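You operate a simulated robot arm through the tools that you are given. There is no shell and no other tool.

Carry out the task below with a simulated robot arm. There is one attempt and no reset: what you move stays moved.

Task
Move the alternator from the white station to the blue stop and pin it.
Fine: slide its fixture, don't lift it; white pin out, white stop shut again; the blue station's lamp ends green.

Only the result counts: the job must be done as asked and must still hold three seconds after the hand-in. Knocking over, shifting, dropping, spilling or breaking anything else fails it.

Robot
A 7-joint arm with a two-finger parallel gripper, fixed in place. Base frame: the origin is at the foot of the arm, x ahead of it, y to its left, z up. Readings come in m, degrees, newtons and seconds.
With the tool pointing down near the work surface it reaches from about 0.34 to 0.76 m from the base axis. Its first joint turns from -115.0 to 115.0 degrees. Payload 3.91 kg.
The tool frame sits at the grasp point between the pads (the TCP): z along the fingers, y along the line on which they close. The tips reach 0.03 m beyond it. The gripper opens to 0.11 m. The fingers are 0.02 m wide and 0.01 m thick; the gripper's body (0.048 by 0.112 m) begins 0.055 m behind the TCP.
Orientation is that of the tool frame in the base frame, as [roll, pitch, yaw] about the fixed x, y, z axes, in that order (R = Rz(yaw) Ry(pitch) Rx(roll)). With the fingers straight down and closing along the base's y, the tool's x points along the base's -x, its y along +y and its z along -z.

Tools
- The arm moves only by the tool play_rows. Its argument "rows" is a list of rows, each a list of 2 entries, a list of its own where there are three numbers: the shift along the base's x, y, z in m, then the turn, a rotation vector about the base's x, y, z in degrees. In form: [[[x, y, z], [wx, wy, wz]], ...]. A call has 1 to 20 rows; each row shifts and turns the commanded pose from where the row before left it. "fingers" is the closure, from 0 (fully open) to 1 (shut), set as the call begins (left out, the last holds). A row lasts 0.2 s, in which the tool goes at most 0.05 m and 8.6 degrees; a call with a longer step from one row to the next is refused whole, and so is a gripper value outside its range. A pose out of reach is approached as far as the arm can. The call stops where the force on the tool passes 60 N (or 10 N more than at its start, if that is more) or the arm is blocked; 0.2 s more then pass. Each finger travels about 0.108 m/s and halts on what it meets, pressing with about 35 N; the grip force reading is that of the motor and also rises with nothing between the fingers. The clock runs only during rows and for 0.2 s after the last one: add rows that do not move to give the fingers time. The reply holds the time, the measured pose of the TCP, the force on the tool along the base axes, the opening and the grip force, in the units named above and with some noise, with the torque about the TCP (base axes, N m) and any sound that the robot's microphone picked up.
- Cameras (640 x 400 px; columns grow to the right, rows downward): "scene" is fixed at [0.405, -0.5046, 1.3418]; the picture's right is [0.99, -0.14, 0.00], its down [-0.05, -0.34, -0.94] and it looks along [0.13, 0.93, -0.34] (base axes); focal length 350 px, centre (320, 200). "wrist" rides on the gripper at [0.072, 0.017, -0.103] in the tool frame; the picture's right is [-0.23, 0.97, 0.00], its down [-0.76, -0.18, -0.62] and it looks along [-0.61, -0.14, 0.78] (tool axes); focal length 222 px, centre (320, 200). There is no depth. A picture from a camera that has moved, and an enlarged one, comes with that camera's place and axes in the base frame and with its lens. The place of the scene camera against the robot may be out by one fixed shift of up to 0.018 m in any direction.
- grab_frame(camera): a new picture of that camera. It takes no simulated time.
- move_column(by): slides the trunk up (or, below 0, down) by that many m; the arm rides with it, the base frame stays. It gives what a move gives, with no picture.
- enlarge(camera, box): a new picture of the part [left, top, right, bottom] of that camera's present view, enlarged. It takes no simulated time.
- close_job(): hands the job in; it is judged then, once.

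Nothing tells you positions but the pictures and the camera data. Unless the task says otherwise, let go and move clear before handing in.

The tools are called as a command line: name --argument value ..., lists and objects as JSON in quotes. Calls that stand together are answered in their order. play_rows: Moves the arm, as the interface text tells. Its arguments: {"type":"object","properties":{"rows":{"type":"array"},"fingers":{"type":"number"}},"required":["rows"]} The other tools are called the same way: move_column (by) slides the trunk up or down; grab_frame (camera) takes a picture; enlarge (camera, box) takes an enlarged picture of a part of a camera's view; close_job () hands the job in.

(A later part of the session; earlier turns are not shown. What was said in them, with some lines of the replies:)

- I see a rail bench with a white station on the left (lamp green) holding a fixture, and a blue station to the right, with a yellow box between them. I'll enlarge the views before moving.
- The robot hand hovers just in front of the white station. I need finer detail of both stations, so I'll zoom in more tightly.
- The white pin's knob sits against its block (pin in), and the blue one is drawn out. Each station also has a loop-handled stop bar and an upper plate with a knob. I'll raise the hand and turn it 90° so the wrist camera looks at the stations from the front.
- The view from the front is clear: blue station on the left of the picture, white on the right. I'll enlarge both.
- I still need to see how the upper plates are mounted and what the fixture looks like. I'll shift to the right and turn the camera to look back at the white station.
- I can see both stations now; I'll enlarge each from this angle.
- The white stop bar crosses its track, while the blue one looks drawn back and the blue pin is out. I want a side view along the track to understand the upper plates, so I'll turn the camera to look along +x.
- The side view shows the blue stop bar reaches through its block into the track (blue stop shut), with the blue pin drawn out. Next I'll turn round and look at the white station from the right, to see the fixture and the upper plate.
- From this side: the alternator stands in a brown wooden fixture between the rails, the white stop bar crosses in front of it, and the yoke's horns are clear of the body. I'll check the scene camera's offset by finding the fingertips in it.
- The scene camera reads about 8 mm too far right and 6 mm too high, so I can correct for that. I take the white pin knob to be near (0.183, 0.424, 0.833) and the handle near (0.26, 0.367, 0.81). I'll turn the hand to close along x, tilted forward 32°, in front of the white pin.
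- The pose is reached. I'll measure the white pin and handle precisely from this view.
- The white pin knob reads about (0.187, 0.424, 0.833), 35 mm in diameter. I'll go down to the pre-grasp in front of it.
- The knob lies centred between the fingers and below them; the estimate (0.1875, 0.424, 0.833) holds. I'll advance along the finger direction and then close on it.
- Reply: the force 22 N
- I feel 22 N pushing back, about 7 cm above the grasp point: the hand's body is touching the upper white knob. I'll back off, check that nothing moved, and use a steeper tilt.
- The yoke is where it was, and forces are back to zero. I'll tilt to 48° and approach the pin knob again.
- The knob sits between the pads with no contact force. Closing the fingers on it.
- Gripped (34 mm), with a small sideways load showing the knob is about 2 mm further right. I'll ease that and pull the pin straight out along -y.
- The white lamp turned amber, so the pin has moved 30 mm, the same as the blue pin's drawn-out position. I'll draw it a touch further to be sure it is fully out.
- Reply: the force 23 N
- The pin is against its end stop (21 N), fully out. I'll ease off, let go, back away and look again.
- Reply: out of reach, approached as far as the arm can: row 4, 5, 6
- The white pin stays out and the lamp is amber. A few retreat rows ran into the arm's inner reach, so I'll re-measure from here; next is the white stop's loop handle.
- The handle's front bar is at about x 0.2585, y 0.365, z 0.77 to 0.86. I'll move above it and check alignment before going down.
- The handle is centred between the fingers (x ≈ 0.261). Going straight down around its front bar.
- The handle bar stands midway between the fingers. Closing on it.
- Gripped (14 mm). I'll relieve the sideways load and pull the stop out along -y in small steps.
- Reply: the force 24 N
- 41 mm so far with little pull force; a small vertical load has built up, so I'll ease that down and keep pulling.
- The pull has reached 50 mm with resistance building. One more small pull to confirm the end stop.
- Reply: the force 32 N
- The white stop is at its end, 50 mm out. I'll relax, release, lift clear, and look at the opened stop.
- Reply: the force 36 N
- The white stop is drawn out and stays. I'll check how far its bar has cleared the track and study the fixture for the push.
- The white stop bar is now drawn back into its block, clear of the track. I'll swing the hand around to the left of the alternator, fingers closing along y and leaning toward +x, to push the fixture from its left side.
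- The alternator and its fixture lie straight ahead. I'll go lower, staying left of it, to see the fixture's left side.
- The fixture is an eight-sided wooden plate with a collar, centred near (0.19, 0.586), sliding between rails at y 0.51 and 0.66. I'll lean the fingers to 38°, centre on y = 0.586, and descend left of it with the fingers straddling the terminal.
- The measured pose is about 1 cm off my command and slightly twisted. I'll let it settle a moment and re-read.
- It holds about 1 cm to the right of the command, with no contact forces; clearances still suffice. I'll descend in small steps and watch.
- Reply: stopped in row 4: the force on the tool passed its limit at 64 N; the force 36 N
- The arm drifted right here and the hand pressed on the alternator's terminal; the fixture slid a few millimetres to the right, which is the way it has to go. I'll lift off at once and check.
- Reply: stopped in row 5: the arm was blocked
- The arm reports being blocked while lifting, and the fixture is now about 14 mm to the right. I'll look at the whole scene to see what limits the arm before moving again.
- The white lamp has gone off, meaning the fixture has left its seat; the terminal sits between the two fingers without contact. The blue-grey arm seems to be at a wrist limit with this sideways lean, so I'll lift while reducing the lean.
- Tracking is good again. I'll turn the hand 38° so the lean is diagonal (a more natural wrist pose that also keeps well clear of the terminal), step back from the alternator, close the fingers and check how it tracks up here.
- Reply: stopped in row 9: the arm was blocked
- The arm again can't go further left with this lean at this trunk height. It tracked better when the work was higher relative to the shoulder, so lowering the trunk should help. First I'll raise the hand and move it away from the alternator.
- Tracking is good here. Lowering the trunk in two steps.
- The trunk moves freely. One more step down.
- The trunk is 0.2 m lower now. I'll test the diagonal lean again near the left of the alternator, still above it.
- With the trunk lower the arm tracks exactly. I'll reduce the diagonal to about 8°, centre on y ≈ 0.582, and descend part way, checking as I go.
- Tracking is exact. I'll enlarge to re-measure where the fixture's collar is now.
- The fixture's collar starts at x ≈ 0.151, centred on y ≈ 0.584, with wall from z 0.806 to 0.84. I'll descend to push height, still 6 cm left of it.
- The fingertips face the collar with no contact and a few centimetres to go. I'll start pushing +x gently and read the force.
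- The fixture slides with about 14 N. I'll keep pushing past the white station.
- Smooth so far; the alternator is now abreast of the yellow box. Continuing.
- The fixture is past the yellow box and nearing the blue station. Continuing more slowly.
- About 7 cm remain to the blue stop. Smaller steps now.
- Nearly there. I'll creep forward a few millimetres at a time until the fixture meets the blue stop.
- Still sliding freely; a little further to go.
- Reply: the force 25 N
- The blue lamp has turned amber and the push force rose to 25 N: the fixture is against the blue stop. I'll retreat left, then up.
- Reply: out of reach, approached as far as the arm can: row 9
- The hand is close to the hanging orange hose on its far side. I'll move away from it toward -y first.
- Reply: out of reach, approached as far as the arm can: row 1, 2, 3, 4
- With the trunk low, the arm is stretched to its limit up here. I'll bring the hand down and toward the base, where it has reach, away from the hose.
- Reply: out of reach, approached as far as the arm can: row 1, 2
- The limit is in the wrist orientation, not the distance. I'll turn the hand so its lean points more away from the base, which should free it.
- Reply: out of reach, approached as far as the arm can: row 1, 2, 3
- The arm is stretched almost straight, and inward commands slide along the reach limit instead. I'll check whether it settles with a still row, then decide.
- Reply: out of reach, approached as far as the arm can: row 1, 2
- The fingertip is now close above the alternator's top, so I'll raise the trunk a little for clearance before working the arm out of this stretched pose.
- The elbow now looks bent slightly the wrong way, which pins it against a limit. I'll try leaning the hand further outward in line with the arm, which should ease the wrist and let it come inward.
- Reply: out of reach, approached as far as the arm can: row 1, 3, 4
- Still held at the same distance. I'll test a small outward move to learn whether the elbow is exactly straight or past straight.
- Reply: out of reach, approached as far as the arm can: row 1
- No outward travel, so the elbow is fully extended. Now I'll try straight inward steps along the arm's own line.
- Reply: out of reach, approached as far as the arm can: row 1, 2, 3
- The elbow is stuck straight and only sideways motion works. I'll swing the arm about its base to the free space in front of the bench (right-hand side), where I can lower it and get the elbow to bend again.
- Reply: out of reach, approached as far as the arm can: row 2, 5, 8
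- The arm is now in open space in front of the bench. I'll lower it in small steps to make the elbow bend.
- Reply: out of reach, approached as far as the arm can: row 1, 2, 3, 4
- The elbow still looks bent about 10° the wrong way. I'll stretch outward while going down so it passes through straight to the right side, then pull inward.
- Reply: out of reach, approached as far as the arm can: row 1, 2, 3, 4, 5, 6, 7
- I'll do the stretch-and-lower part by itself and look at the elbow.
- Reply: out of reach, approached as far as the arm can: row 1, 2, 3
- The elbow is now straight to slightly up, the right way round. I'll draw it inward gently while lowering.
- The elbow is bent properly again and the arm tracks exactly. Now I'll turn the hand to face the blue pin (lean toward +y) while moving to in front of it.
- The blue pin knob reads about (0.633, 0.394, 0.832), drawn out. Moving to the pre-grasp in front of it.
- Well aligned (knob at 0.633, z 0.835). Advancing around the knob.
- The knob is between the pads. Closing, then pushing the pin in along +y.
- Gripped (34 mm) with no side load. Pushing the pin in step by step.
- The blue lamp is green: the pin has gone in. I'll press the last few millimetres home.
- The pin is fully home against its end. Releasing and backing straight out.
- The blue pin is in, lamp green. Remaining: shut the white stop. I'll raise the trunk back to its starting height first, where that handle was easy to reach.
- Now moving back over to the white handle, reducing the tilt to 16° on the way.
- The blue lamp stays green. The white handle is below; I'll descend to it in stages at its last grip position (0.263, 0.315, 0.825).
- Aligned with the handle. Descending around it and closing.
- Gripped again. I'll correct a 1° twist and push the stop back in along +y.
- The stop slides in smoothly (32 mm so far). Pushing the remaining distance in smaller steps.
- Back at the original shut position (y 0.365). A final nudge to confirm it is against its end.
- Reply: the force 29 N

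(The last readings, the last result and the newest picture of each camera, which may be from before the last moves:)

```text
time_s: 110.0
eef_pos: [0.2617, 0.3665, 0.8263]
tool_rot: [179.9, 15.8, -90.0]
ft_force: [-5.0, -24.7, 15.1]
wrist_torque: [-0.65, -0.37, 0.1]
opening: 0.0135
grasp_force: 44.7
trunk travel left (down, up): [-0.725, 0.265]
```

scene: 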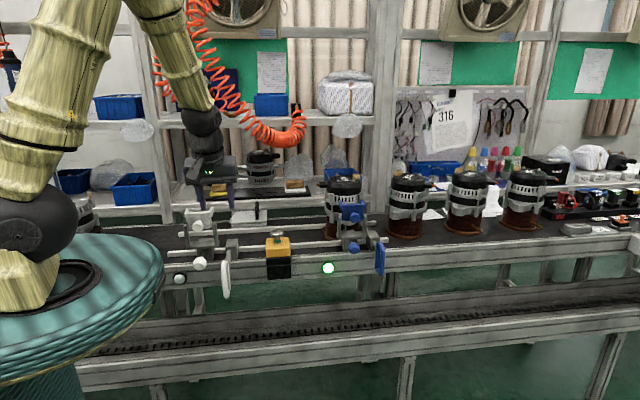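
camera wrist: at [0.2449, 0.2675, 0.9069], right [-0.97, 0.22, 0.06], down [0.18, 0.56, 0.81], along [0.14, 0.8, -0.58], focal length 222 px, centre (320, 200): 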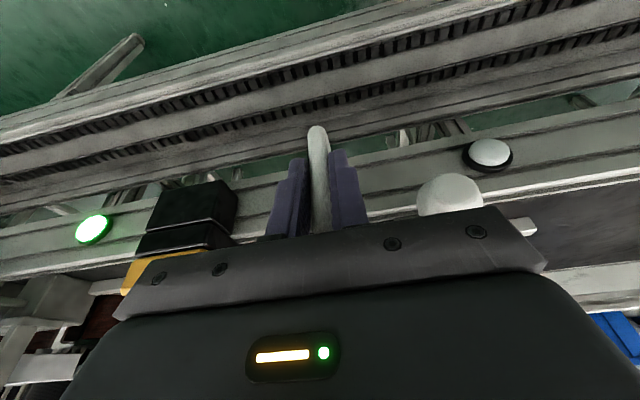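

The white stop is shut against its end stop (25 N). I'll ease the load, release, and lift straight up.

play_rows --rows '[[[0, -0.0045, 0], [0, 0, 0]], [[0, 0, 0], [0, 0, 0]]]'

play_rows --rows '[[[0, 0, 0], [0, 0, 0]], [[0, 0, 0], [0, 0, 0]], [[0, 0, 0], [0, 0, 0]], [[0, 0, 0.03], [0, 0, 0]], [[0, 0, 0.03], [0, 0, 0]], [[0, 0, 0.04], [0, 0, 0]], [[0, -0.005, 0.04], [0, 0, 0]], [[0, -0.01, 0.04], [0, 0, 0]], [[0, -0.01, 0.04], [0, 0, 0]], [[0, -0.01, 0.04], [0, 0, 0]], [[0, 0, 0], [0, 0, 0]]]' --fingers 0.5

grab_frame --camera "scene"

grab_frame --camera "wrist"

```text
time_s: 110.6
eef_pos: [0.2625, 0.3663, 0.8284]
tool_rot: [-179.9, 16.4, -89.9]
ft_force: [-3.5, -6.7, 13.1]
wrist_torque: [-0.39, 0.29, -0.03]
opening: 0.0136
grasp_force: 45.2
trunk travel left (down, up): [-0.725, 0.265]
```

```text
time_s: 113.0
eef_pos: [0.2639, 0.3314, 1.0872]
tool_rot: [179.9, 16.0, -90.0]
ft_force: [-0.4, -0.2, 0.8]
wrist_torque: [0.02, 0.02, 0.02]
opening: 0.0549
grasp_force: 0.0
trunk travel left (down, up): [-0.725, 0.265]
```

```text
taken
```

scene: 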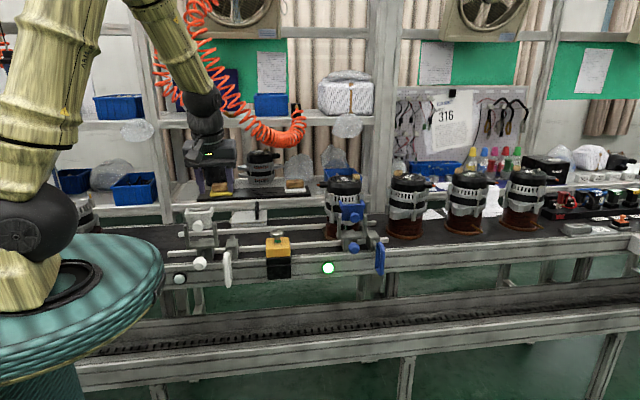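

```text
taken
camera wrist: at [0.2472, 0.2339, 1.1672], right [-0.97, 0.22, 0.06], down [0.18, 0.56, 0.81], along [0.14, 0.8, -0.58], focal length 222 px, centre (320, 200)
```

wrist: 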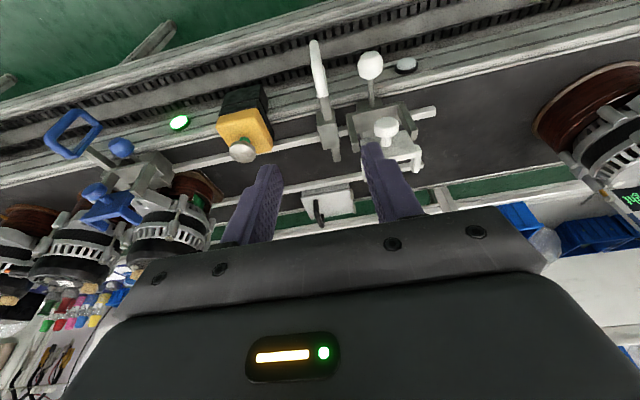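

Everything looks in place from here. I'll check the details of both stations before handing in.

enlarge --camera "scene" --box '[165, 195, 265, 300]'

enlarge --camera "scene" --box '[300, 165, 410, 290]'

enlarge --camera "wrist" --box '[290, 30, 450, 190]'

enlarge --camera "wrist" --box '[30, 90, 260, 270]'

enlarge --camera "scene" --box '[150, 0, 350, 210]'

```text
3.81 times, centred on (215, 248) of scene
camera zoom: at [0.405, -0.5046, 1.3418], right [0.99, -0.14, 0.0], down [-0.05, -0.34, -0.94], along [0.13, 0.93, -0.34], focal length 1333 px, centre (720, 19)
```

zoom: 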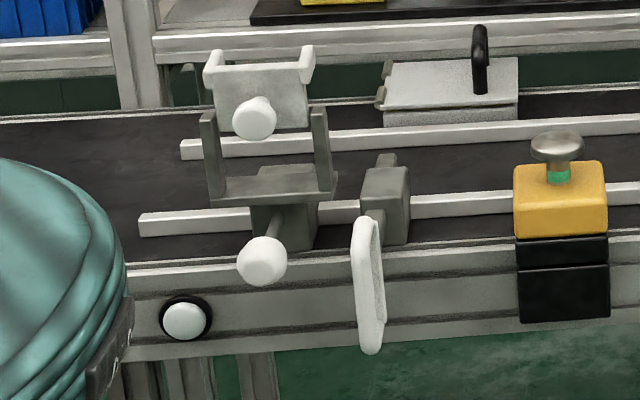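

```text
3.20 times, centred on (355, 228) of scene
camera zoom: at [0.405, -0.5046, 1.3418], right [0.99, -0.14, 0.0], down [-0.05, -0.34, -0.94], along [0.13, 0.93, -0.34], focal length 1120 px, centre (208, 112)
```

zoom: 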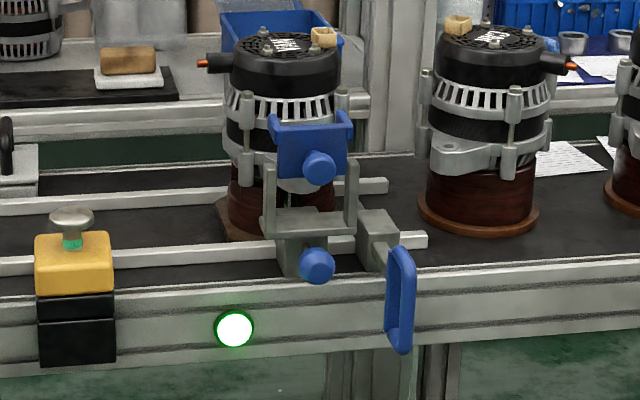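

```text
2.50 times, centred on (370, 110) of wrist
camera zoom: at [0.2472, 0.2339, 1.1672], right [-0.97, 0.22, 0.06], down [0.18, 0.56, 0.81], along [0.14, 0.8, -0.58], focal length 555 px, centre (195, 425)
```

zoom: 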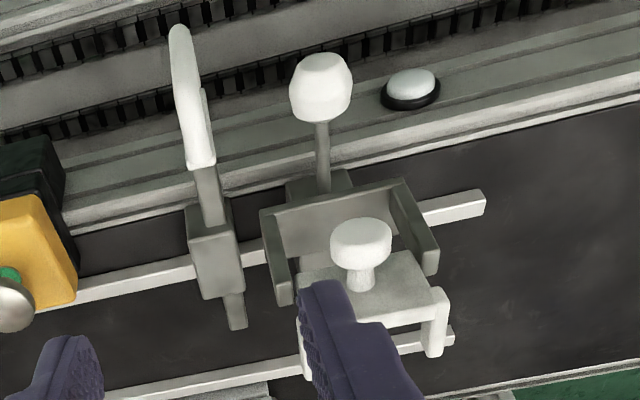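

```text
2.22 times, centred on (145, 180) of wrist
camera zoom: at [0.2472, 0.2339, 1.1672], right [-0.97, 0.22, 0.06], down [0.18, 0.56, 0.81], along [0.14, 0.8, -0.58], focal length 494 px, centre (709, 244)
```

zoom: 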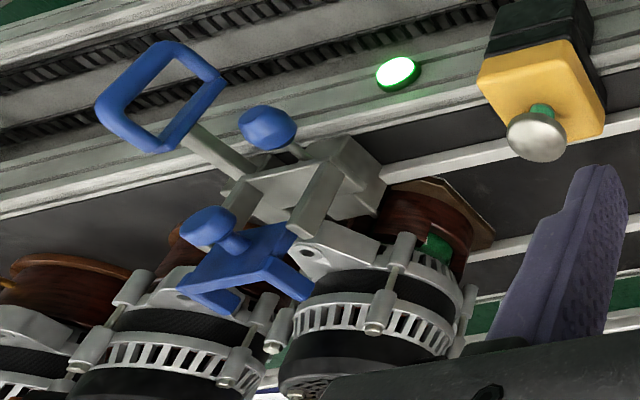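

```text
1.90 times, centred on (250, 105) of scene
camera zoom: at [0.405, -0.5046, 1.3418], right [0.99, -0.14, 0.0], down [-0.05, -0.34, -0.94], along [0.13, 0.93, -0.34], focal length 666 px, centre (453, 381)
```

zoom: 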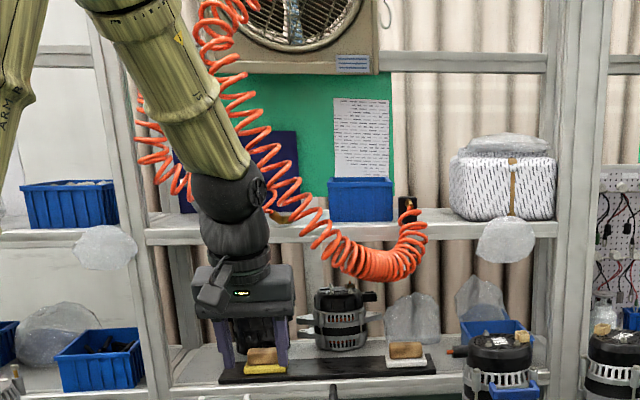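

The alternator stands upright against the blue stop, pinned, with the blue lamp green. The white pin is out, the white stop bar crosses its track again, and the hand is clear. Handing in.

close_job

```text
The job is handed in.
```

I slid the alternator on its fixture from the white station to the blue stop and pinned it there. I've handed the job in and haven't had a verdict. At my last check:

- **Blue station:** the fixture is against the blue stop, the pin is fully in, and the lamp is green. It had been green for about 15 seconds.
- **White station:** the pin is out and the stop is shut against its end.
- **Arm:** the gripper is empty and clear of everything, and the trunk is back at its starting height.

Two contacts happened on the way:

- **Upper white knob:** the hand pressed on it with about 22 N. It looked unmoved afterwards.
- **Alternator terminal:** the hand pressed on it with about 64 N before the arm stopped. With the pin and stop already open, the fixture slid a little over 1 cm along its rails toward blue. I saw no damage in the pictures.

The hand also passed close to the hanging orange hose. I felt no contact, and the hose looked undisturbed afterwards.
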